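You operate a simulated robot arm through the tools that you are given. There is no shell and no other tool.

You are at the controls of a simulated robot arm. One attempt, no reset.

## Task
Meter the card with violet paper and set the dryer knob as the chart says.
Fine: clamp the card to read it, free the clamp after; the card stays on the plate; the BOARD switch and the other two cards stay. Where these are worked on the way, their far stop is far enough and under half their travel is too little: green clamp on the damp meter.

The check looks at the end state, three seconds after you hand in, the way a careful person would. Anything else that was tipped, shoved, dropped, spilled or broken makes it a failure.

## Robot
A 6-joint arm with a two-finger parallel gripper, fixed in place. Base frame: the origin is at the foot of the arm, x ahead of it, y to its left, z up; the work surface is at about z = 1.1. Readings come in cm, degrees, newtons and seconds.
With the tool pointing down near the work surface it reaches from about 16 to 40 cm from the base axis. Its first joint turns from -66.0 to 66.0 degrees. Payload 1.57 kg.
Tool frame: the origin (TCP) lies between the finger pads and is the grasp point; the fingertips stand 3 cm ahead of it; z points along the fingers, y is the line along which they close. The gripper opens to 8 cm. The fingers are 1.7 cm wide and 1.2 cm thick; the gripper's body (4 by 8.2 cm) begins 8 cm behind the TCP.
Orientation is told as [roll, pitch, yaw] about the base's x, y, z axes, in that order, counted from this pose: with the fingers straight down and closing along the base's y, the tool's x points along the base's -x, its y along +y and its z along -z.

## Interface
- The arm moves only by the tool servo_tool. Its argument "deltas" is text: rows parted by semicolons, each of 7 numbers parted by spaces: the shift along the tool's x, y, z in units of 20 mm (1.0 is 20 mm), then the turn, a rotation vector about the tool's x, y, z in units of 8 degrees (1.0 is 8 degrees), then the closure, from 0 (fully open) to 1 (shut). In form: tx ty tz wx wy wz jaw; .... A call has 1 to 20 rows; each row shifts and turns the commanded pose from where the row before left it, along the tool's axes as they then stand. A call with a number of a shift or a turn outside -1 to 1 is refused whole. Rows are played at 5 a second. More than 5 cm and 8.6 degrees between two rows, or a gripper value outside its range, and nothing of the call is played. A pose out of reach is approached as far as the arm can. The call stops where the force on the tool passes 40 N (or 10 N more than at its start, if that is more) or the arm is blocked; 0.2 s more then pass. The fingers move at their own pace (about 15.3 cm/s each) and stop on an object; they squeeze with about 27 N. The grip force told is the motor's: it shows also when the fingers shut on nothing. Time passes only in rows, and 0.2 s behind the last, so rows that do not move let the fingers close. It gives the time, the measured TCP pose, the force on the tool (base axes), the opening and the grip force at its end, in the units of the frame above (readings bear some noise), with the torque about the TCP (base axes, N m) and any sound that the robot's microphone picked up.
- Cameras (640 x 400 px; columns grow to the right, rows downward): "scene" is fixed at [5.36, -32.96, 42.37]; the picture's right is [0.79, -0.62, 0.00], its down [-0.35, -0.44, -0.83] and it looks along [0.51, 0.65, -0.56] (base axes); focal length 253 px, centre (320, 200). "wrist" rides on the gripper at [7.2, -0.6, -12.2] in the tool frame; the picture's right is [0.09, 1.00, 0.00], its down [-0.84, 0.08, -0.54] and it looks along [-0.54, 0.05, 0.84] (tool axes); focal length 238 px, centre (320, 200). There is no depth. A picture from a camera that has moved, and an enlarged one, comes with that camera's place and axes in the base frame and with its lens.
- capture(camera): a new picture of that camera. No time passes.
- enlarge(camera, box): a new picture of the part [left, top, right, bottom] of that camera's present view, enlarged. No time passes.
- finish_job(): hands the job in; it is judged then, once.

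Nothing tells you positions but the pictures and the camera data. Unless the task says otherwise, let go and move clear before handing in.

The tools are called after "Request:" as a command line: name --argument value ..., lists and objects as JSON in quotes. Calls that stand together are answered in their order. servo_tool: Moves the arm, as the interface text tells. Its arguments: {"type":"object","properties":{"deltas":{"type":"string"}},"required":["deltas"]} The other tools are called the same way: capture (camera) takes a picture; enlarge (camera, box) takes an enlarged picture of a part of a camera's view; finish_job () hands the job in.

At the start:

```text
time_s: 0.0
eef_pos: [22.2, 4.96, 28.71]
tcp_rot: [0.0, 0.0, -0.1]
force: [0.1, 0.4, 1.1]
moment: [-0.03, 0.01, -0.02]
width: 8.01
grasp_force: 0.1
```

scene: 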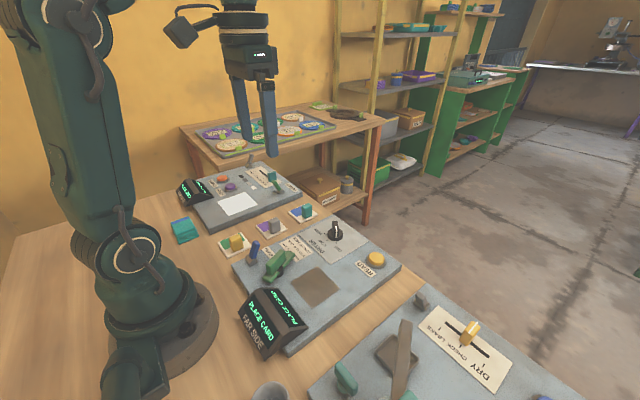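
wrist: 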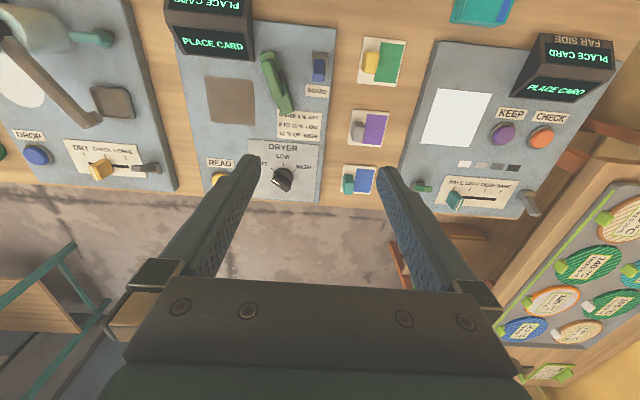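

I see three meters on the bench; the middle one has a brown plate, a green clamp, a READ button, a dryer knob and a chart. I'll look closer before moving.

Request:
enlarge --camera "scene" --box '[220, 190, 420, 360]'

Request:
enlarge --camera "wrist" --box '[160, 0, 420, 200]'

Request:
enlarge --camera "wrist" --box '[240, 80, 400, 200]'

```text
2.35 times, centred on (320, 275) of scene
camera zoom: at [5.36, -32.96, 42.37], right [0.79, -0.62, 0.0], down [-0.35, -0.44, -0.83], along [0.51, 0.65, -0.56], focal length 596 px, centre (320, 24)
```

zoom: 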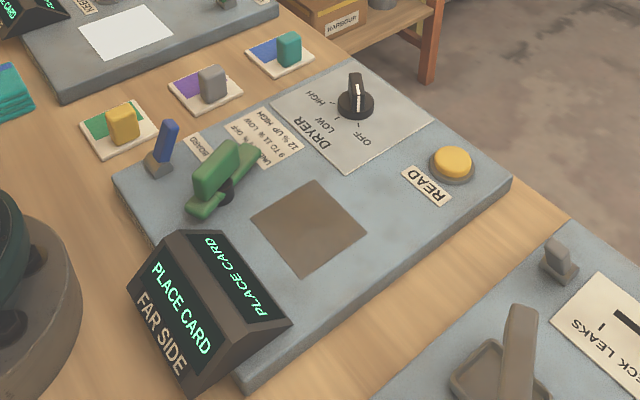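

```text
2.00 times, centred on (290, 100) of wrist
camera zoom: at [15.09, 4.37, 40.97], right [-0.09, 1.0, 0.0], down [0.84, 0.07, 0.54], along [0.54, 0.05, -0.84], focal length 477 px, centre (380, 400)
```

zoom: 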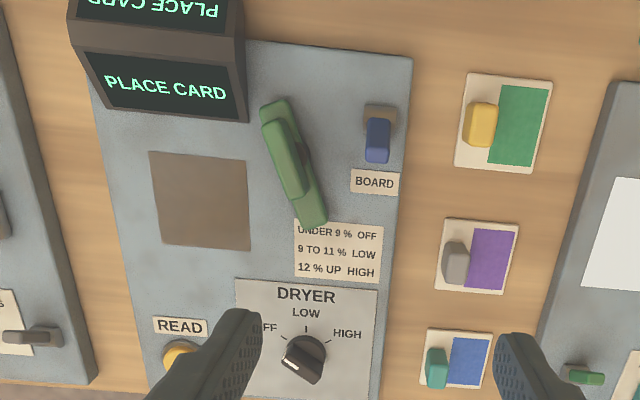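

```text
3.33 times, centred on (320, 140) of wrist
camera zoom: at [15.09, 4.37, 40.97], right [-0.09, 1.0, 0.0], down [0.84, 0.07, 0.54], along [0.54, 0.05, -0.84], focal length 794 px, centre (320, 400)
```

zoom: 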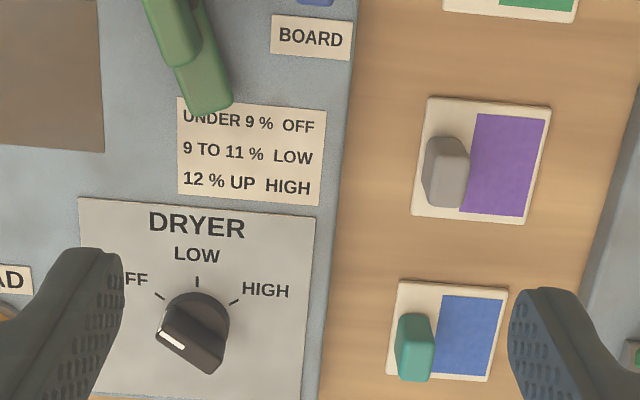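

The chart reads: under 9 % OFF, 9–11 % LOW, 12 % up HIGH. The violet card looks to be near (25.8, 13.5), the brown plate near (23, -8). I'll look closer at the clamp, the card and the knob.

Request:
enlarge --camera "scene" --box '[240, 200, 320, 250]'

Request:
enlarge --camera "scene" --box '[240, 230, 340, 292]'

Request:
enlarge --camera "wrist" --box '[240, 40, 340, 102]'

Request:
enlarge --camera "scene" --box '[300, 200, 400, 280]'

Request:
enlarge --camera "wrist" --box '[250, 140, 330, 200]'

```text
8.00 times, centred on (280, 225) of scene
camera zoom: at [5.36, -32.96, 42.37], right [0.79, -0.62, 0.0], down [-0.35, -0.44, -0.83], along [0.51, 0.65, -0.56], focal length 2025 px, centre (640, 0)
```

zoom: 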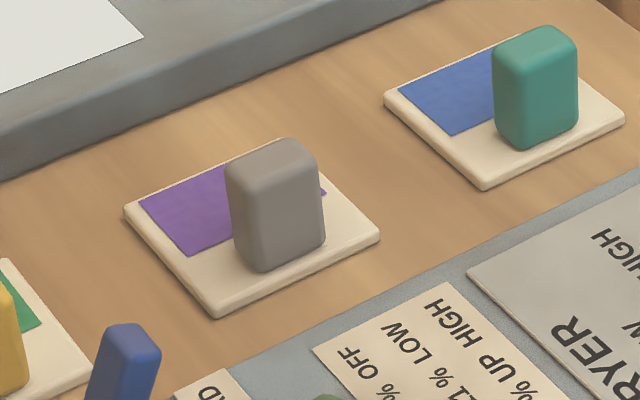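

```text
6.40 times, centred on (290, 261) of scene
camera zoom: at [5.36, -32.96, 42.37], right [0.79, -0.62, 0.0], down [-0.35, -0.44, -0.83], along [0.51, 0.65, -0.56], focal length 1620 px, centre (512, -190)
```

zoom: 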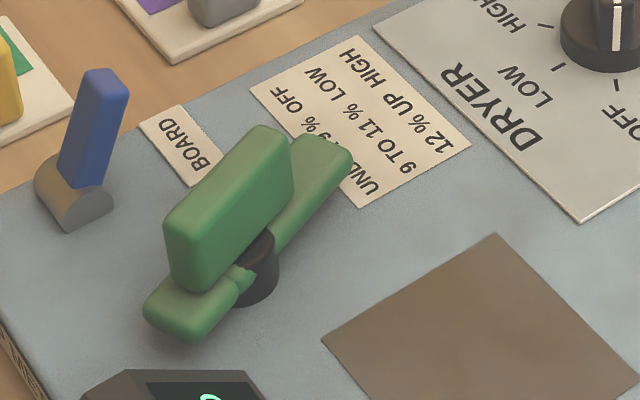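

```text
6.40 times, centred on (290, 71) of wrist
camera zoom: at [15.09, 4.37, 40.97], right [-0.09, 1.0, 0.0], down [0.84, 0.07, 0.54], along [0.54, 0.05, -0.84], focal length 1525 px, centre (512, 1026)
```

zoom: 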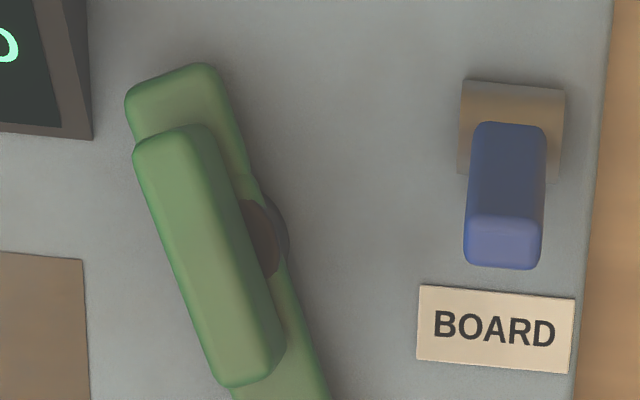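

```text
5.00 times, centred on (350, 240) of scene
camera zoom: at [5.36, -32.96, 42.37], right [0.79, -0.62, 0.0], down [-0.35, -0.44, -0.83], along [0.51, 0.65, -0.56], focal length 1266 px, centre (170, 0)
```

zoom: 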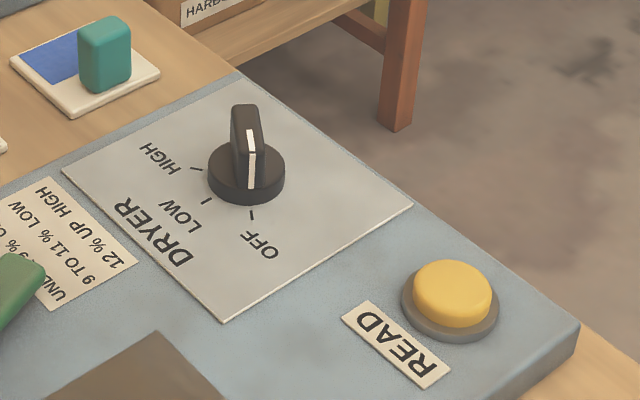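

```text
6.67 times, centred on (290, 170) of wrist
camera zoom: at [15.09, 4.37, 40.97], right [-0.09, 1.0, 0.0], down [0.84, 0.07, 0.54], along [0.54, 0.05, -0.84], focal length 1589 px, centre (520, 400)
```

zoom: 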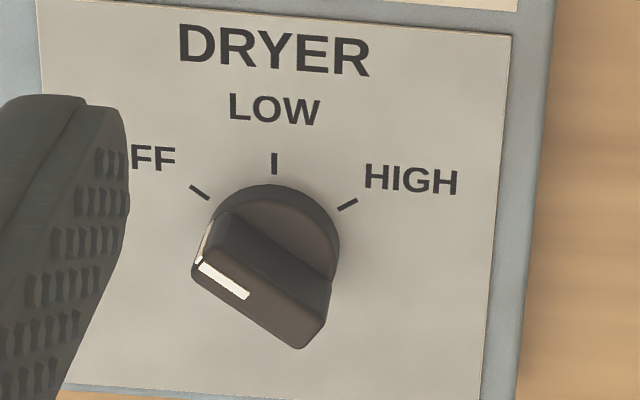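

The clamp is a turn-bar on a vertical post at about (19.3, -1.5), with a grip block on top of it. The dryer knob at about (35, -0.5) points at OFF now. I'll go over the violet card's grey handle, at about (25.3, 11.2), to locate it more closely.

Request:
servo_tool --deltas "-0.22 0.446 0.95 0 0 0 0.3;-0.22 0.446 0.95 0 0 0 0.5;-0.22 0.446 0.95 0 0 0 0.5;-0.22 0.446 0.95 0 0 0 0.5;-0.22 0.446 0.95 0 0 0 0.5;-0.22 0.446 0.95 0 0 0 0.5;-0.22 0.446 0.95 0 0 0 0.5;0 0 0 0 0 0 0.5"

Request:
capture --camera "wrist"

Request:
capture --camera "scene"

```text
time_s: 1.8
eef_pos: [25.47, 11.32, 15.25]
tcp_rot: [0.1, 0.0, -0.2]
force: [0.0, -0.3, -0.4]
moment: [0.02, -0.01, 0.01]
width: 4.0
grasp_force: 0.0
```

```text
taken
camera wrist: at [18.24, 10.66, 27.5], right [-0.09, 1.0, 0.0], down [0.84, 0.07, 0.54], along [0.54, 0.05, -0.84], focal length 238 px, centre (320, 200)
```

wrist: 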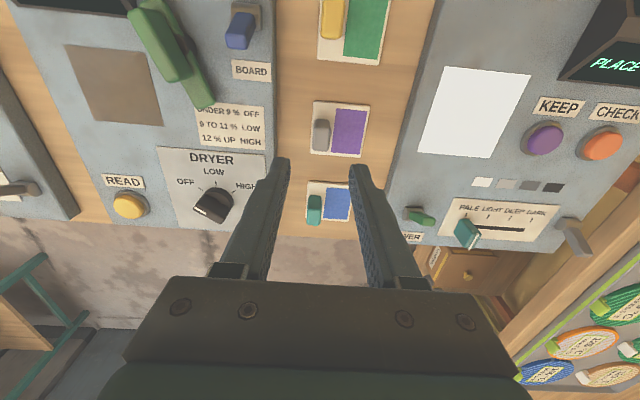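

```text
taken
```

scene: 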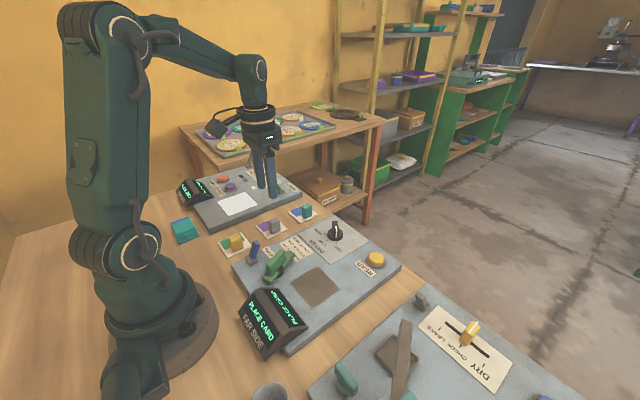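

Request:
enlarge --camera "wrist" --box '[290, 85, 390, 165]'

Request:
enlarge --camera "wrist" --box '[50, 0, 270, 138]'

```text
5.00 times, centred on (340, 125) of wrist
camera zoom: at [18.24, 10.66, 27.5], right [-0.09, 1.0, 0.0], down [0.84, 0.07, 0.54], along [0.54, 0.05, -0.84], focal length 1192 px, centre (220, 575)
```

zoom: 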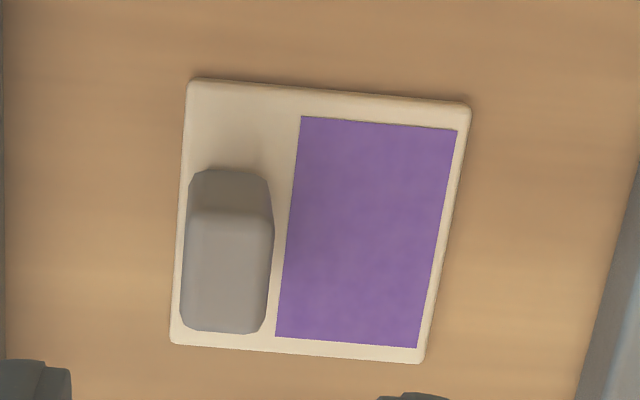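

```text
2.90 times, centred on (160, 69) of wrist
camera zoom: at [18.24, 10.66, 27.5], right [-0.09, 1.0, 0.0], down [0.84, 0.07, 0.54], along [0.54, 0.05, -0.84], focal length 691 px, centre (784, 580)
```

zoom: 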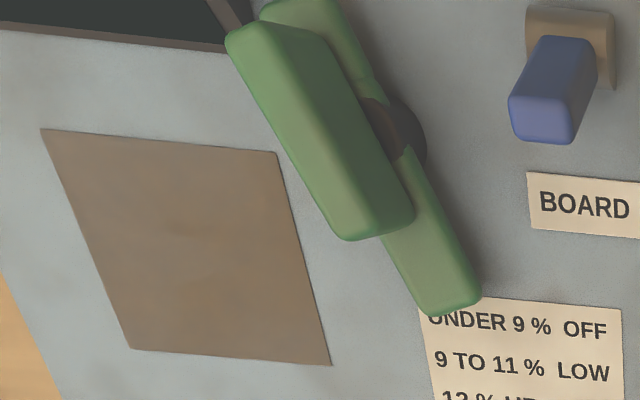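

The handle is centred near (25.8, 11.6) with its top at about z 4.8. The card is about 5.7 × 5.9 cm, its centre 1.85 cm to +y of the handle. I'll descend and grip it.

Request:
servo_tool --deltas "-0.165 0.14 0.9 0 0 0 0.5;0 0 0.9 0 0 0 0.5;0 0 0.9 0 0 0 0.5;0 0 0.9 0 0 0 0.5;0 0 0.7 0 0 0 0.5;0 0 0.4 0 0 0 0.5;0 0 0 0 0 0 0.5"

Request:
capture --camera "wrist"

Request:
enlarge --camera "scene" --box '[220, 150, 340, 250]'

```text
time_s: 3.4
eef_pos: [25.88, 11.42, 5.96]
tcp_rot: [0.1, 0.0, -0.2]
force: [-0.1, 0.7, -0.7]
moment: [-0.03, 0.04, 0.04]
width: 3.99
grasp_force: 0.1
```

```text
taken
camera wrist: at [18.63, 10.85, 18.24], right [-0.09, 1.0, 0.0], down [0.84, 0.07, 0.54], along [0.54, 0.05, -0.84], focal length 238 px, centre (320, 200)
```

wrist: 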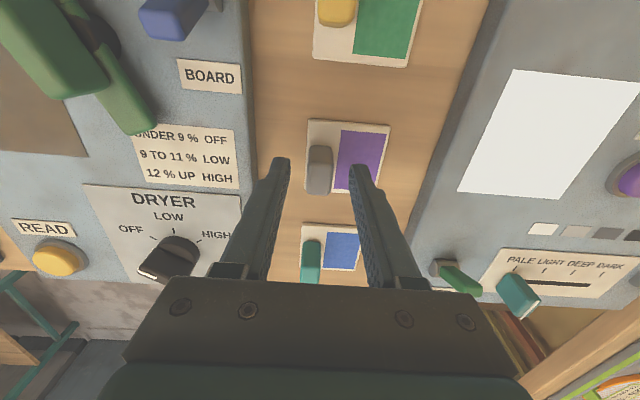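

```text
4.00 times, centred on (280, 200) of scene
camera zoom: at [5.36, -32.96, 42.37], right [0.79, -0.62, 0.0], down [-0.35, -0.44, -0.83], along [0.51, 0.65, -0.56], focal length 1013 px, centre (480, 200)
```

zoom: 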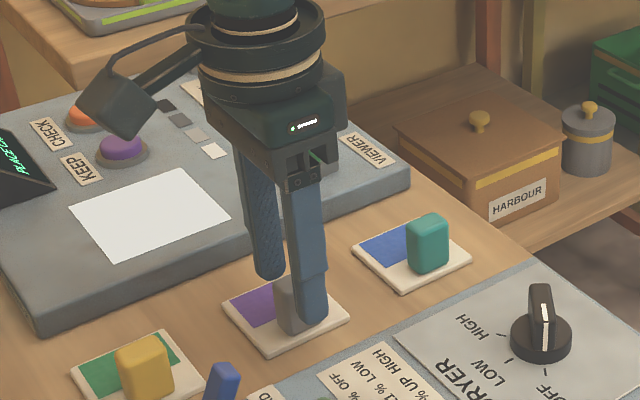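

The handle sits between the fingers. I'll go down about 0.9 cm more and close.

Request:
servo_tool --deltas "0 0.05 0.25 0 0 0 0.5;0 0 0.23 0 0 0 0.5;0 0 0 0 0 0 0.7;0 0 0 0 0 0 0.9;0 0 0 0 0 0 0.95;0 0 0 0 0 0 0.95"

Request:
capture --camera "wrist"

```text
time_s: 4.8
eef_pos: [25.85, 11.62, 5.1]
tcp_rot: [0.0, 0.0, -0.1]
force: [0.6, 0.1, 0.3]
moment: [0.0, -0.01, -0.01]
width: 1.68
grasp_force: 27.1
```

```text
taken
camera wrist: at [18.56, 10.97, 17.29], right [-0.09, 1.0, 0.0], down [0.84, 0.07, 0.54], along [0.54, 0.05, -0.84], focal length 238 px, centre (320, 200)
```

wrist: 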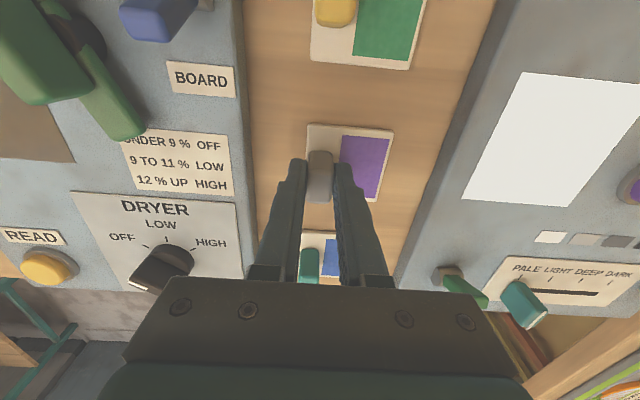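

The grip is firm on the handle (1.68 cm wide). I'll lift the card clear and carry it over to above the brown plate, with the tool going to about (23.55, -10.5).

Request:
servo_tool --deltas "0 0 -0.5 0 0 0 0.95;0 0 -0.9 0 0 0 0.95;0 0 -0.9 0 0 0 0.95;0 0 -0.9 0 0 0 0.95;0 0 -0.8 0 0 0 0.95;0 0 0 0 0 0 0.95"

Request:
enlarge --camera "scene" --box '[200, 120, 360, 250]'

```text
time_s: 6.2
eef_pos: [25.83, 11.47, 13.05]
tcp_rot: [0.1, 0.0, -0.1]
force: [0.8, -0.1, 0.4]
moment: [-0.02, 0.0, 0.01]
width: 1.68
grasp_force: 27.2
```

```text
3.08 times, centred on (280, 185) of scene
camera zoom: at [5.36, -32.96, 42.37], right [0.79, -0.62, 0.0], down [-0.35, -0.44, -0.83], along [0.51, 0.65, -0.56], focal length 779 px, centre (443, 246)
```

zoom: 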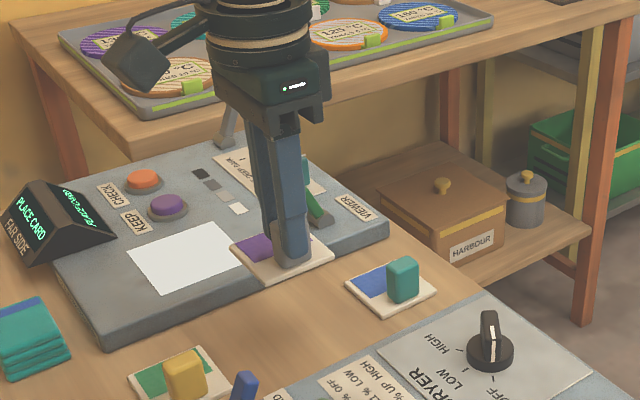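

The card hangs from the gripper, clear of everything. Now I'll carry it across to above the plate.

Request:
servo_tool --deltas "0.08 -0.79 0 0 0 0 0.95;0.08 -0.79 0 0 0 0 0.95;0.08 -0.79 0 0 0 0 0.95;0.08 -0.79 0 0 0 0 0.95;0.08 -0.79 0 0 0 0 0.95;0.08 -0.79 0 0 0 0 0.95;0.08 -0.79 0 0 0 0 0.95;0.08 -0.79 0 0 0 0 0.95;0.08 -0.79 0 0 0 0 0.95;0.08 -0.79 0 0 0 0 0.95;0.08 -0.79 0 0 0 0 0.95;0.08 -0.79 0 0 0 0 0.95;0.08 -0.79 0 0 0 0 0.95;0.08 -0.79 0 0 0 0 0.95;0 0 0 0 0 0 0.95"

Request:
capture --camera "wrist"

Request:
enlarge --camera "scene" --box '[200, 150, 420, 360]'

```text
time_s: 9.4
eef_pos: [23.44, -10.57, 13.3]
tcp_rot: [0.1, 0.1, -0.1]
force: [-0.2, 0.5, -0.4]
moment: [-0.02, -0.03, -0.03]
width: 1.7
grasp_force: 26.6
```

```text
taken
camera wrist: at [16.22, -11.09, 25.46], right [-0.09, 1.0, 0.0], down [0.84, 0.08, 0.54], along [0.54, 0.05, -0.84], focal length 238 px, centre (320, 200)
```

wrist: 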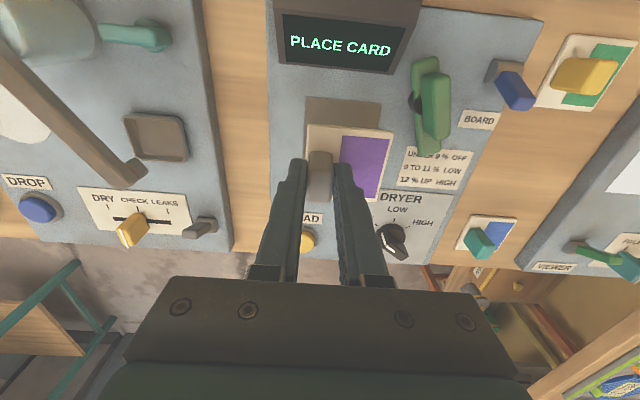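

```text
1.90 times, centred on (310, 255) of scene
camera zoom: at [5.36, -32.96, 42.37], right [0.79, -0.62, 0.0], down [-0.35, -0.44, -0.83], along [0.51, 0.65, -0.56], focal length 482 px, centre (339, 95)
```

zoom: 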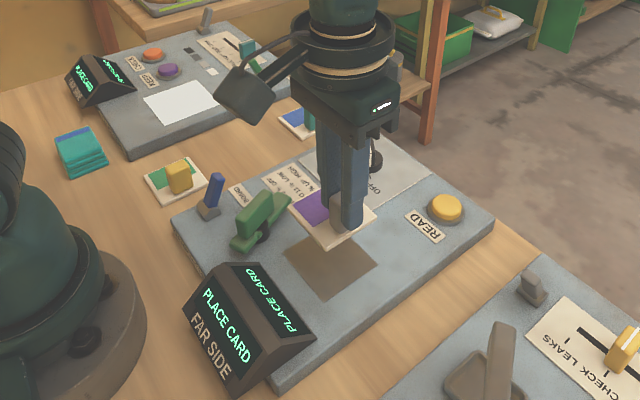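

The card hangs over the plate; I'll check the clamp from this angle and come down to just above the plate.

Request:
enlarge --camera "wrist" --box '[370, 40, 530, 170]'

Request:
servo_tool --deltas "-0.05 0.03 0.8 0 0 0 0.95;0 0 0.8 0 0 0 0.95;0 0 0.8 0 0 0 0.95;0 0 0.6 0 0 0 0.95;0 0 0.3 0 0 0 0.95;0 0 0 0 0 0 0.95"

Request:
capture --camera "wrist"

Request:
enlarge --camera "scene" --box '[250, 220, 390, 320]'

```text
3.08 times, centred on (450, 105) of wrist
camera zoom: at [16.22, -11.09, 25.46], right [-0.09, 1.0, 0.0], down [0.84, 0.08, 0.54], along [0.54, 0.05, -0.84], focal length 733 px, centre (-80, 492)
```

zoom: 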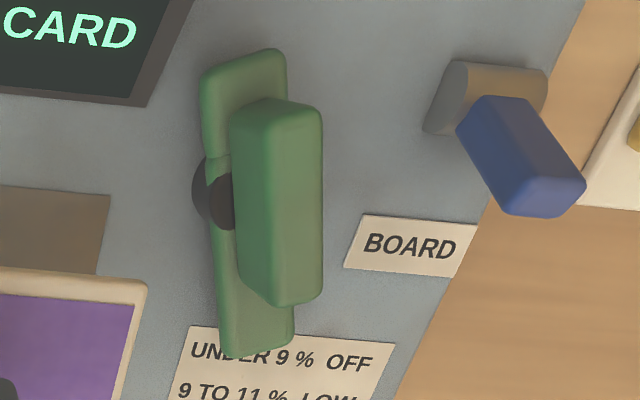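

```text
time_s: 10.8
eef_pos: [23.86, -10.48, 6.4]
tcp_rot: [0.1, -0.2, -0.1]
force: [2.7, 2.2, 21.9]
moment: [0.2, -0.13, -0.03]
width: 1.68
grasp_force: 27.2
```

```text
taken
camera wrist: at [16.4, -11.04, 18.61], right [-0.09, 1.0, 0.0], down [0.83, 0.08, 0.55], along [0.54, 0.05, -0.84], focal length 238 px, centre (320, 200)
```

wrist: 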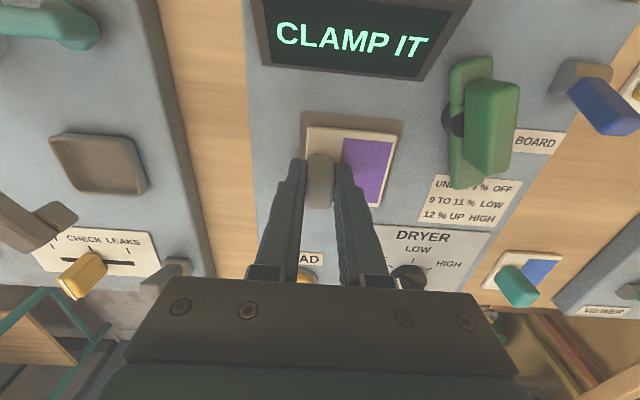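

```text
4.00 times, centred on (320, 270) of scene
camera zoom: at [5.35, -32.96, 42.37], right [0.79, -0.62, 0.0], down [-0.35, -0.44, -0.83], along [0.51, 0.65, -0.56], focal length 1013 px, centre (320, -80)
```

zoom: 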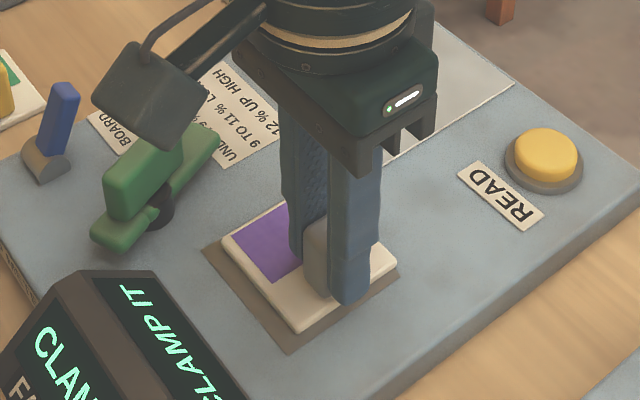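

The card has touched down (the display now says CLAMP IT). I'll check how it's lined up on the plate.

Request:
enlarge --camera "wrist" --box '[270, 90, 430, 220]'

```text
3.08 times, centred on (350, 155) of wrist
camera zoom: at [16.4, -11.04, 18.61], right [-0.09, 1.0, 0.0], down [0.83, 0.08, 0.55], along [0.54, 0.05, -0.84], focal length 733 px, centre (228, 338)
```

zoom: 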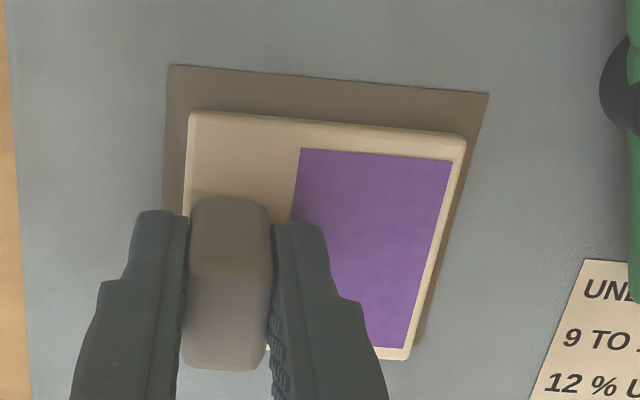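

The card is on the plate but a bit far to +x. I'll lift slightly to relieve the press, and recentre.

Request:
servo_tool --deltas "0 0 -0.3 0 0 0 0.95;0 0 0 0 0 0 0.95"

Request:
enlarge --camera "wrist" --box '[270, 90, 430, 220]'

```text
time_s: 11.4
eef_pos: [23.57, -10.49, 6.96]
tcp_rot: [0.1, 0.1, -0.3]
force: [-0.2, -1.0, -0.8]
moment: [0.0, 0.01, -0.03]
width: 1.69
grasp_force: 26.7
```

```text
3.08 times, centred on (350, 155) of wrist
camera zoom: at [16.35, -11.02, 19.2], right [-0.09, 1.0, 0.0], down [0.84, 0.07, 0.54], along [0.54, 0.05, -0.84], focal length 733 px, centre (228, 338)
```

zoom: 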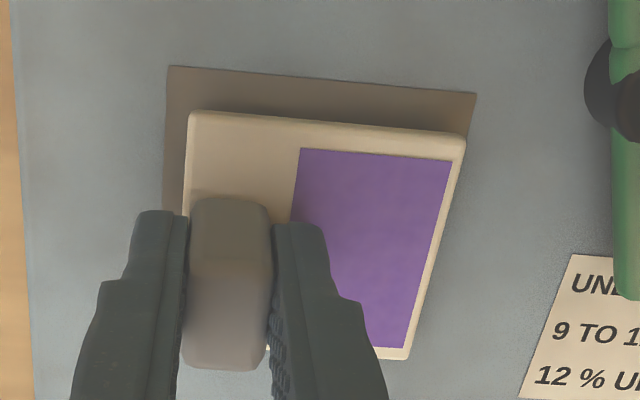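

The card is centred while hanging just above the plate. I'll ease it down in small steps until I feel light contact.

Request:
servo_tool --deltas "0 0 0.08 0 0 0 0.95;0 0 0.07 0 0 0 0.95;0 0 0 0 0 0 0.95"

```text
time_s: 12.2
eef_pos: [23.58, -10.48, 6.76]
tcp_rot: [0.1, 0.0, 0.0]
force: [-0.1, -0.1, -1.1]
moment: [0.02, -0.02, -0.03]
width: 1.69
grasp_force: 27.2
```

Request:
servo_tool --deltas "0 0 0.05 0 0 0 0.95;0 0 0 0 0 0 0.95"

```text
time_s: 12.8
eef_pos: [23.62, -10.38, 6.65]
tcp_rot: [0.2, 0.0, -0.1]
force: [0.3, -0.4, -0.5]
moment: [-0.01, -0.01, -0.01]
width: 1.69
grasp_force: 26.8
```

Request:
servo_tool --deltas "0 0 0.04 0 0 0 0.95;0 0 0 0 0 0 0.95"

Request:
capture --camera "wrist"

```text
time_s: 13.4
eef_pos: [23.61, -10.54, 6.62]
tcp_rot: [0.1, 0.0, -0.2]
force: [-0.1, -0.5, -1.1]
moment: [0.02, 0.0, -0.02]
width: 1.68
grasp_force: 27.2
```

```text
taken
camera wrist: at [16.33, -11.0, 18.82], right [-0.09, 1.0, 0.0], down [0.84, 0.07, 0.54], along [0.54, 0.05, -0.84], focal length 238 px, centre (320, 200)
```

wrist: 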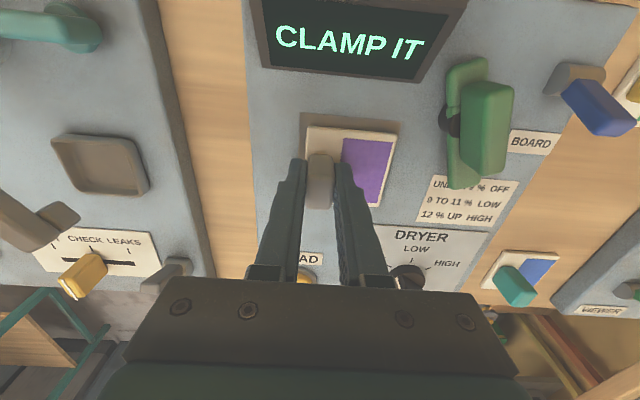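

Request:
servo_tool --deltas "0 0 0.03 0 0 0 0.95;0 0 0 0 0 0 0.95"

```text
time_s: 14.0
eef_pos: [23.64, -10.49, 6.46]
tcp_rot: [0.0, 0.1, 0.0]
force: [0.0, 0.1, -0.2]
moment: [0.02, 0.02, -0.04]
width: 1.7
grasp_force: 26.8
```

Request:
servo_tool --deltas "0 0 0.03 0 0 0 0.95;0 0 0 0 0 0 0.95"

```text
time_s: 14.6
eef_pos: [23.52, -10.46, 6.49]
tcp_rot: [0.1, 0.0, -0.1]
force: [0.2, 0.3, -0.2]
moment: [0.02, -0.02, -0.06]
width: 1.69
grasp_force: 27.6
```

Request:
servo_tool --deltas "0 0 0.03 0 0 0 0.95;0 0 0 0 0 0 0.95"

Request:
enlarge --camera "scene" --box '[265, 240, 345, 300]'

```text
time_s: 15.2
eef_pos: [23.51, -10.54, 6.37]
tcp_rot: [0.1, 0.0, -0.1]
force: [-0.2, -0.1, -0.9]
moment: [0.0, -0.04, -0.01]
width: 1.7
grasp_force: 26.5
```

```text
6.67 times, centred on (305, 270) of scene
camera zoom: at [5.36, -32.96, 42.37], right [0.79, -0.62, 0.0], down [-0.35, -0.44, -0.83], along [0.51, 0.65, -0.56], focal length 1688 px, centre (420, -267)
```

zoom: 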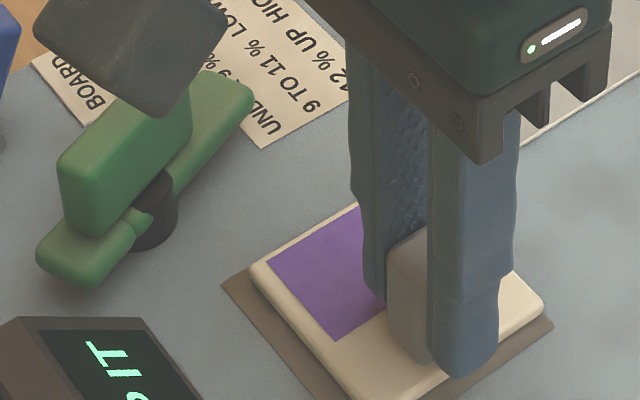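

Request:
servo_tool --deltas "0 0 0.04 0 0 0 0.95;0 0 0 0 0 0 0.95"

```text
time_s: 15.8
eef_pos: [23.53, -10.46, 6.42]
tcp_rot: [0.1, -0.1, -0.1]
force: [-2.1, 2.3, 12.4]
moment: [0.1, -0.21, 0.08]
width: 1.69
grasp_force: 26.6
```

Contact felt. I'll ease off slightly, open the fingers gently and rise straight up.

Request:
servo_tool --deltas "0 0 -0.03 0 0 0 0.95;0 0 0 0 0 0 0.75;0 0 0 0 0 0 0.6;0 0 0 0 0 0 0.5;0 0 0 0 0 0 0.5"

Request:
capture --camera "wrist"

```text
time_s: 17.0
eef_pos: [23.54, -10.46, 6.48]
tcp_rot: [0.1, 0.0, -0.1]
force: [-0.1, 0.4, -0.1]
moment: [0.05, 0.01, 0.0]
width: 4.0
grasp_force: 0.1
```

```text
taken
camera wrist: at [16.32, -11.08, 18.68], right [-0.09, 1.0, 0.0], down [0.84, 0.07, 0.54], along [0.54, 0.05, -0.84], focal length 238 px, centre (320, 200)
```

wrist: 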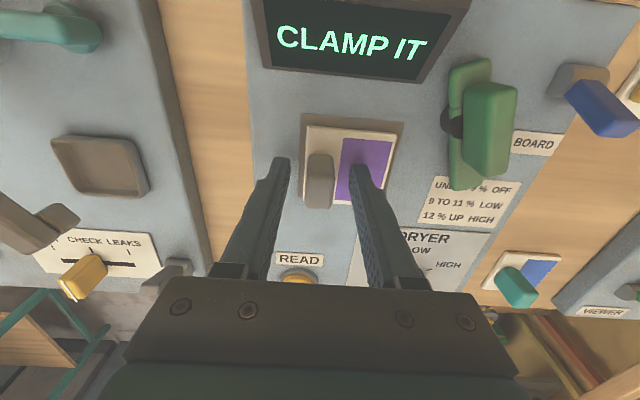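

The card is released on the plate. I'll rise straight up and look again at the clamp.

Request:
servo_tool --deltas "0 0 -0.4 0 0 0 0.5;0 0 -0.9 0 0 0 0.5;0 0 -0.9 0 0 0 0.5;0 0 -0.9 0 0 0 0.5;0 0 -0.9 0 0 0 0.5;0 0 0 0 0 0 0.5"

Request:
capture --camera "wrist"

Request:
enlarge --camera "scene" --box '[230, 220, 350, 310]'

```text
time_s: 18.4
eef_pos: [23.52, -10.44, 14.38]
tcp_rot: [0.1, 0.0, -0.1]
force: [-0.4, 0.6, 0.5]
moment: [0.0, -0.02, -0.01]
width: 3.99
grasp_force: 0.0
```

```text
taken
camera wrist: at [16.3, -11.09, 26.51], right [-0.09, 1.0, 0.0], down [0.84, 0.07, 0.54], along [0.54, 0.05, -0.84], focal length 238 px, centre (320, 200)
```

wrist: 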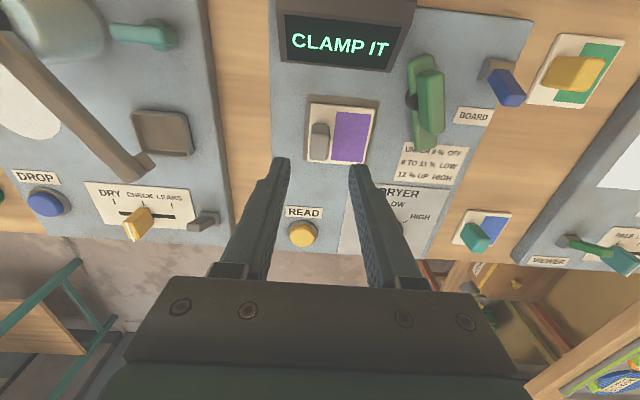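

```text
4.44 times, centred on (290, 265) of scene
camera zoom: at [5.36, -32.96, 42.37], right [0.79, -0.62, 0.0], down [-0.35, -0.44, -0.83], along [0.51, 0.65, -0.56], focal length 1125 px, centre (453, -89)
```

zoom: 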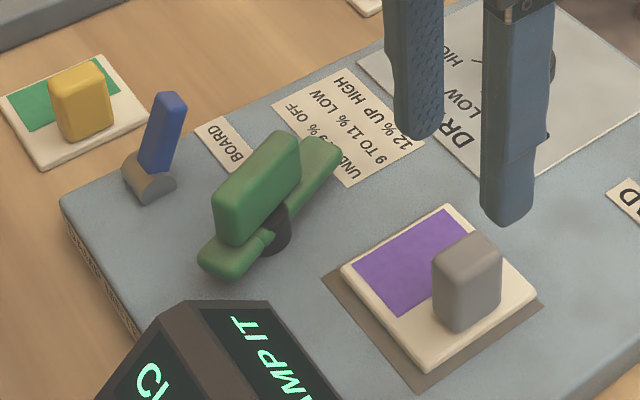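

The card lies centred on the plate. I'll take a close look at the clamp from here to find its axis and block.

Request:
enlarge --camera "wrist" --box '[280, 40, 480, 170]'

Request:
enlarge --camera "scene" --box '[255, 235, 315, 285]'

```text
3.08 times, centred on (380, 105) of wrist
camera zoom: at [16.3, -11.09, 26.51], right [-0.09, 1.0, 0.0], down [0.84, 0.07, 0.54], along [0.54, 0.05, -0.84], focal length 733 px, centre (135, 492)
```

zoom: 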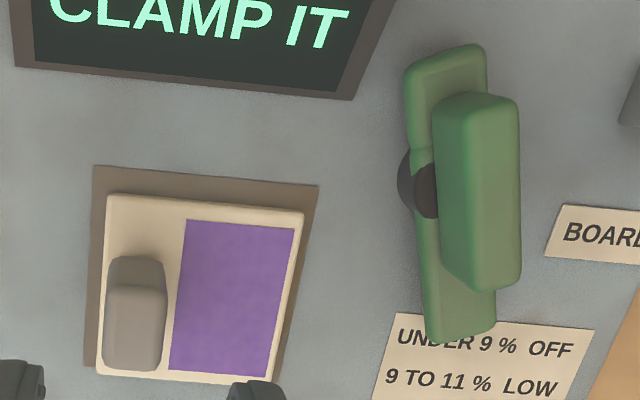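

```text
8.00 times, centred on (285, 260) of scene
camera zoom: at [5.36, -32.96, 42.37], right [0.79, -0.62, 0.0], down [-0.35, -0.44, -0.83], along [0.51, 0.65, -0.56], focal length 2025 px, centre (600, -280)
```

zoom: 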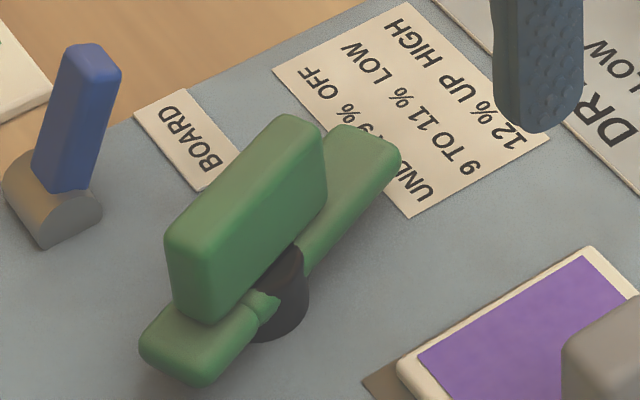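

The clamp block is centred near (19.4, -1.35), top at about z 6.5, and lies at about 21° to x. I'll move above it and turn the gripper to match.

Request:
servo_tool --deltas "0.343 0.757 0 0 0 0 0.5;0.343 0.757 0 0 0 0 0.5;0.343 0.757 0 0 0 0 0.5;0.343 0.757 0 0 0 0 0.5;0.343 0.757 0 0 0 0 0.5;0.343 0.757 0 0 0 0 0.5;0 0 0 0 0 -0.656 0.5;0 0 0 0 0 -0.656 0.5;0 0 0 0 0 -0.656 0.5;0 0 0 0 0 -0.656 0.5;0 0 0 0 0 0 0.5"

Request:
capture --camera "wrist"

Request:
capture --camera "scene"

```text
time_s: 20.8
eef_pos: [19.49, -1.33, 14.34]
tcp_rot: [0.0, 0.0, 20.9]
force: [1.0, -0.7, 0.1]
moment: [0.0, 0.0, -0.01]
width: 4.02
grasp_force: 0.1
```

```text
taken
camera wrist: at [12.92, -4.59, 26.6], right [-0.44, 0.9, 0.0], down [0.75, 0.37, 0.54], along [0.49, 0.24, -0.84], focal length 238 px, centre (320, 200)
```

wrist: 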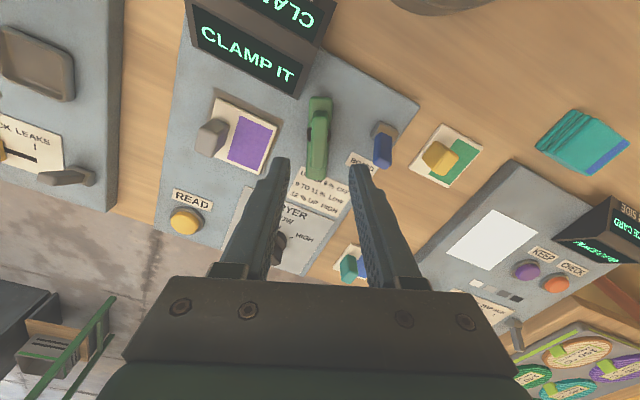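

```text
taken
```

scene: 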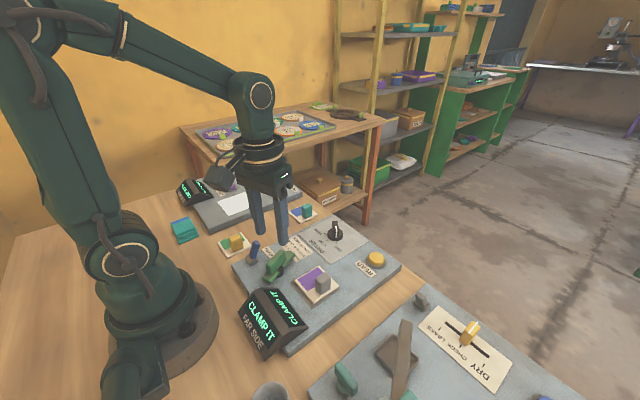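

Request:
enlarge --camera "wrist" --box '[240, 70, 400, 190]'

```text
3.33 times, centred on (320, 130) of wrist
camera zoom: at [12.92, -4.59, 26.6], right [-0.44, 0.9, 0.0], down [0.75, 0.37, 0.54], along [0.49, 0.24, -0.84], focal length 794 px, centre (320, 433)
```

zoom: 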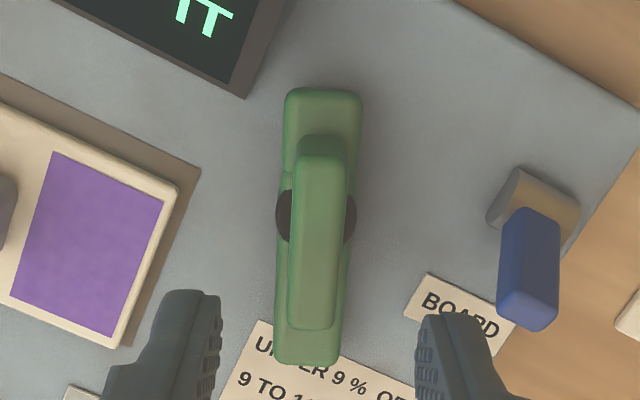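

The block is nearly in line, about 1.5° off. I'll fine-tune and descend around it, staying above the bar underneath.

Request:
servo_tool --deltas "0.07 -0.05 0.8 0 0 -0.2 0.5;0 0 0.9 0 0 0 0.5;0 0 0.8 0 0 0 0.5;0 0 0.5 0 0 0 0.5;0 0 0.3 0 0 0 0.5;0 0 0 0 0 0 0.5"

Request:
capture --camera "wrist"

Request:
enlarge --camera "scene" --box '[220, 200, 340, 290]'

```text
time_s: 22.2
eef_pos: [19.35, -1.57, 7.63]
tcp_rot: [0.1, 0.0, 22.4]
force: [1.1, 0.2, 0.0]
moment: [0.0, 0.0, 0.0]
width: 3.99
grasp_force: 0.0
```

```text
taken
camera wrist: at [12.87, -4.85, 20.02], right [-0.47, 0.89, 0.0], down [0.74, 0.39, 0.54], along [0.48, 0.25, -0.84], focal length 238 px, centre (320, 200)
```

wrist: 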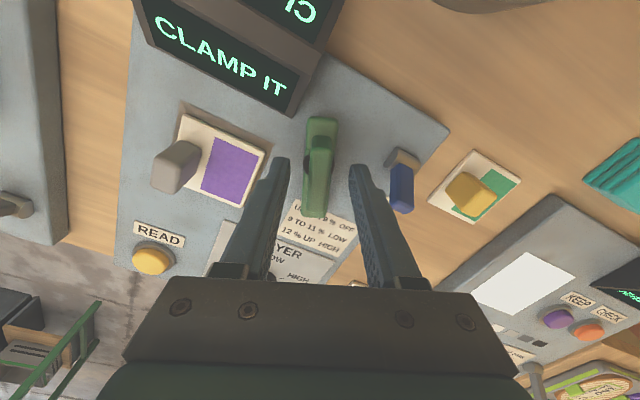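

```text
4.44 times, centred on (280, 245) of scene
camera zoom: at [5.36, -32.96, 42.37], right [0.79, -0.62, 0.0], down [-0.35, -0.44, -0.83], along [0.51, 0.65, -0.56], focal length 1125 px, centre (498, 0)
```

zoom: 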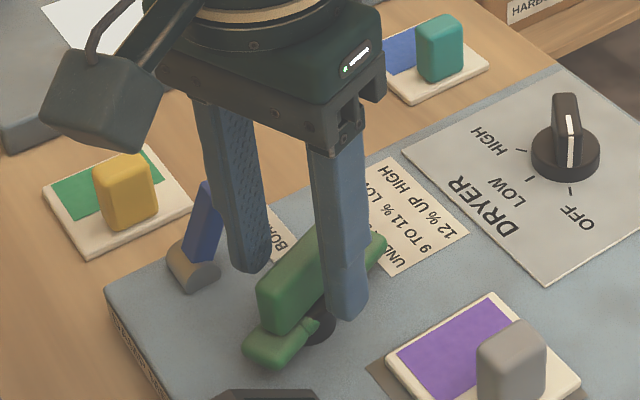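

The fingers straddle the block. I'll lower a little more and close on it.

Request:
servo_tool --deltas "0 0 0.15 0 0 0 0.5;0 0 0 0 0 0 0.7;0 0 0 0 0 0 0.85;0 0 0 0 0 0 0.95;0 0 0 0 0 0 0.95"

Request:
enlarge --camera "scene" --box '[220, 200, 340, 290]'

Request:
capture --camera "wrist"

```text
time_s: 23.4
eef_pos: [19.5, -1.61, 7.5]
tcp_rot: [0.0, -0.1, 22.3]
force: [7.9, -21.7, -9.9]
moment: [-0.33, -0.06, -0.5]
width: 1.39
grasp_force: 30.3
```

```text
4.44 times, centred on (280, 245) of scene
camera zoom: at [5.36, -32.96, 42.37], right [0.79, -0.62, 0.0], down [-0.35, -0.44, -0.83], along [0.51, 0.65, -0.56], focal length 1125 px, centre (498, 0)
```

zoom: 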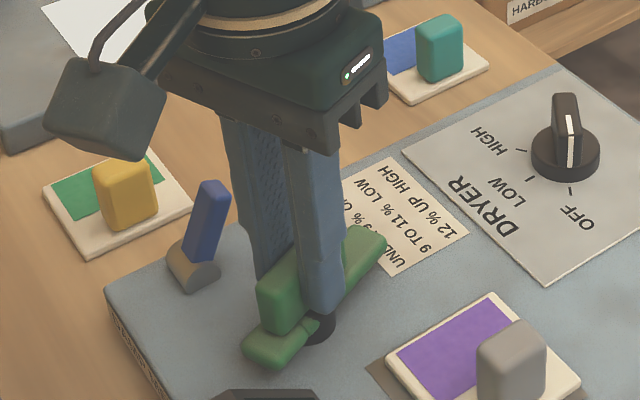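

```text
taken
camera wrist: at [12.88, -4.9, 19.72], right [-0.47, 0.89, 0.0], down [0.74, 0.39, 0.54], along [0.48, 0.25, -0.84], focal length 238 px, centre (320, 200)
```

wrist: 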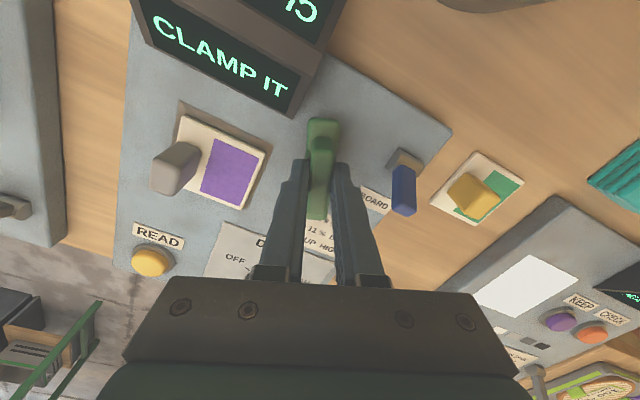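

It's gripped at 1.39 cm, with a sideways load: the block sits slightly further to -y. I'll relax that offset before turning.

Request:
servo_tool --deltas "0 -0.05 0 0 0 0 0.95;0 0 0 0 0 0 0.95"

```text
time_s: 24.0
eef_pos: [19.36, -1.54, 7.56]
tcp_rot: [0.1, 0.0, 22.3]
force: [-2.9, 0.4, 8.9]
moment: [-0.23, -0.63, -0.39]
width: 1.37
grasp_force: 30.5
```

Load is now small. I'll try a small clockwise turn (tip towards the card).

Request:
servo_tool --deltas "0 0 0 0 0 0.5 0.95;0 0 0 0 0 0.5 0.95;0 0 0 0 0 0 0.95"

Request:
enlarge --camera "scene" --box '[220, 200, 340, 290]'

```text
time_s: 24.8
eef_pos: [19.38, -1.58, 7.49]
tcp_rot: [0.2, -0.1, 14.3]
force: [0.8, 26.3, -3.4]
moment: [-0.13, 0.71, 0.04]
width: 1.39
grasp_force: 30.1
```

```text
4.44 times, centred on (280, 245) of scene
camera zoom: at [5.36, -32.96, 42.37], right [0.79, -0.62, 0.0], down [-0.35, -0.44, -0.83], along [0.51, 0.65, -0.56], focal length 1125 px, centre (498, 0)
```

zoom: 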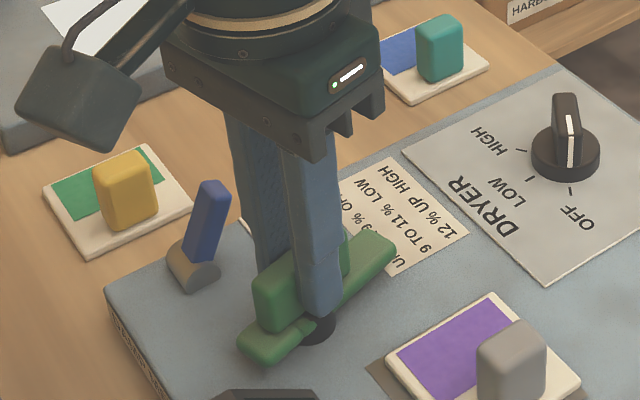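

It turns. The load shows the pivot lies about 0.8 cm ahead of my grip point along the bar, so I'll correct and follow the arc round it.

Request:
servo_tool --deltas "0 0.065 0 0 0 0 0.95;0 0 0 0 0 0 0.95"

```text
time_s: 25.4
eef_pos: [19.4, -1.63, 7.42]
tcp_rot: [0.0, 0.0, 14.5]
force: [4.6, 8.2, -21.0]
moment: [0.18, -0.27, 0.04]
width: 1.41
grasp_force: 30.5
```

Request:
servo_tool --deltas "0 0 0 0 0 0 0.95;0 0 0 0 0 0 0.95"

```text
time_s: 26.0
eef_pos: [19.32, -1.59, 7.53]
tcp_rot: [0.0, 0.0, 14.5]
force: [6.7, 1.1, -23.4]
moment: [0.02, -0.17, -0.03]
width: 1.37
grasp_force: 30.4
```

Request:
servo_tool --deltas "0 0 0.04 0 0 0 0.95;0 0 0 0 0 0 0.95"

```text
time_s: 26.6
eef_pos: [19.33, -1.61, 7.52]
tcp_rot: [0.0, 0.0, 14.5]
force: [-6.0, -5.1, 15.4]
moment: [0.05, -0.56, 0.0]
width: 1.38
grasp_force: 30.3
```

The coupling is stiff, so I'll loosen the fingers slightly and use them like a loose wrench, turning clockwise around the pivot.

Request:
servo_tool --deltas "0 0 0 0 0 0 0.8;0 0.04 0 0 0 0.7 0.8;0 0.04 0 0 0 0.7 0.8;0 0.04 0 0 0 0.7 0.8;0 0 0 0 0 0 0.8"

Request:
enlarge --camera "scene" --box '[220, 200, 340, 290]'

Request:
capture --camera "wrist"

```text
time_s: 27.8
eef_pos: [19.3, -1.27, 7.31]
tcp_rot: [0.0, 0.0, -2.5]
force: [0.0, -2.5, 1.7]
moment: [-0.13, 0.0, 0.0]
width: 1.89
grasp_force: 1.3
```

```text
4.44 times, centred on (280, 245) of scene
camera zoom: at [5.36, -32.96, 42.37], right [0.79, -0.62, 0.0], down [-0.35, -0.44, -0.83], along [0.51, 0.65, -0.56], focal length 1125 px, centre (498, 0)
```

zoom: 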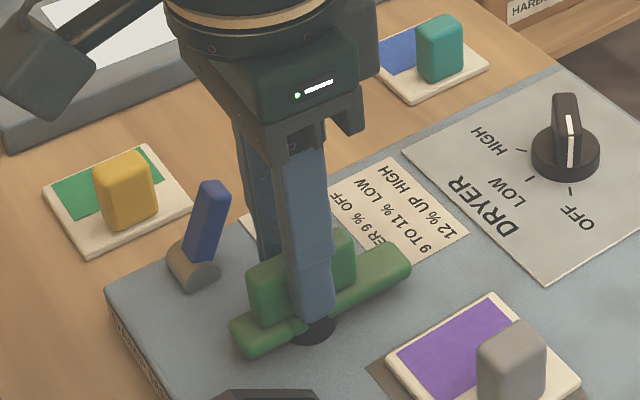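

```text
taken
camera wrist: at [12.05, -1.62, 19.64], right [-0.05, 1.0, 0.0], down [0.84, 0.04, 0.54], along [0.54, 0.03, -0.84], focal length 238 px, centre (320, 200)
```

wrist: 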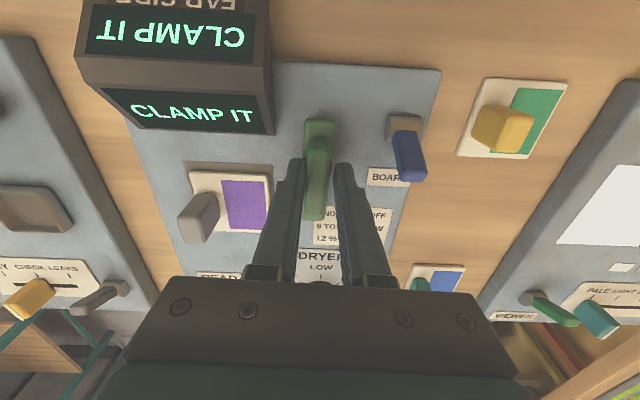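

The bar follows with little force. I'll continue turning in steps.

Request:
servo_tool --deltas "0 0.04 0 0 0 0.7 0.8;0 0.04 0 0 0 0.7 0.8;0 0.04 0 0 0 0.7 0.8;0 0.04 0 0 0 0.7 0.8;0 0 0 0 0 0 0.8"

Request:
enlarge --camera "scene" --box '[220, 200, 340, 290]'

```text
time_s: 29.0
eef_pos: [19.46, -0.83, 7.5]
tcp_rot: [0.1, 0.0, -24.8]
force: [-1.9, -7.0, 0.9]
moment: [-0.16, -0.02, -0.03]
width: 2.24
grasp_force: 3.3
```

```text
4.44 times, centred on (280, 245) of scene
camera zoom: at [5.36, -32.96, 42.37], right [0.79, -0.62, 0.0], down [-0.35, -0.44, -0.83], along [0.51, 0.65, -0.56], focal length 1125 px, centre (498, 0)
```

zoom: 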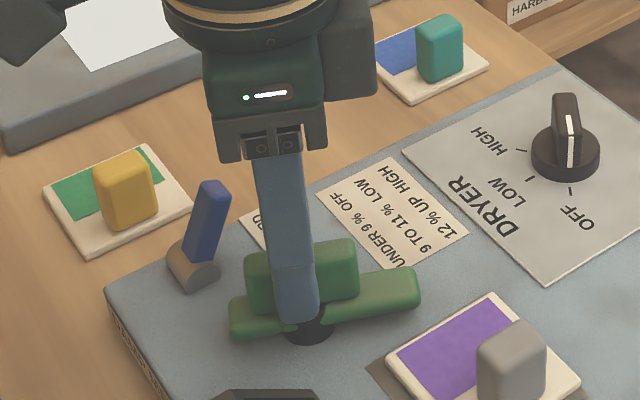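

Request:
capture --camera "wrist"

Request:
enlarge --camera "wrist" --box '[240, 70, 400, 230]'

```text
taken
camera wrist: at [12.51, 1.44, 19.69], right [0.33, 0.94, 0.0], down [0.79, -0.28, 0.54], along [0.51, -0.18, -0.84], focal length 238 px, centre (320, 200)
```

wrist: 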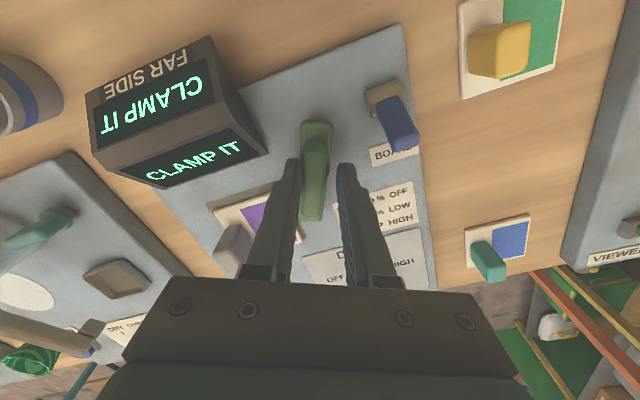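

```text
2.50 times, centred on (320, 150) of wrist
camera zoom: at [12.51, 1.44, 19.69], right [0.33, 0.94, 0.0], down [0.79, -0.28, 0.54], along [0.51, -0.18, -0.84], focal length 596 px, centre (320, 325)
```

zoom: 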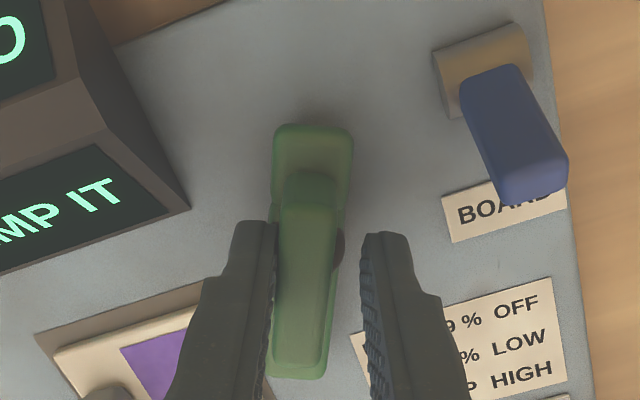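

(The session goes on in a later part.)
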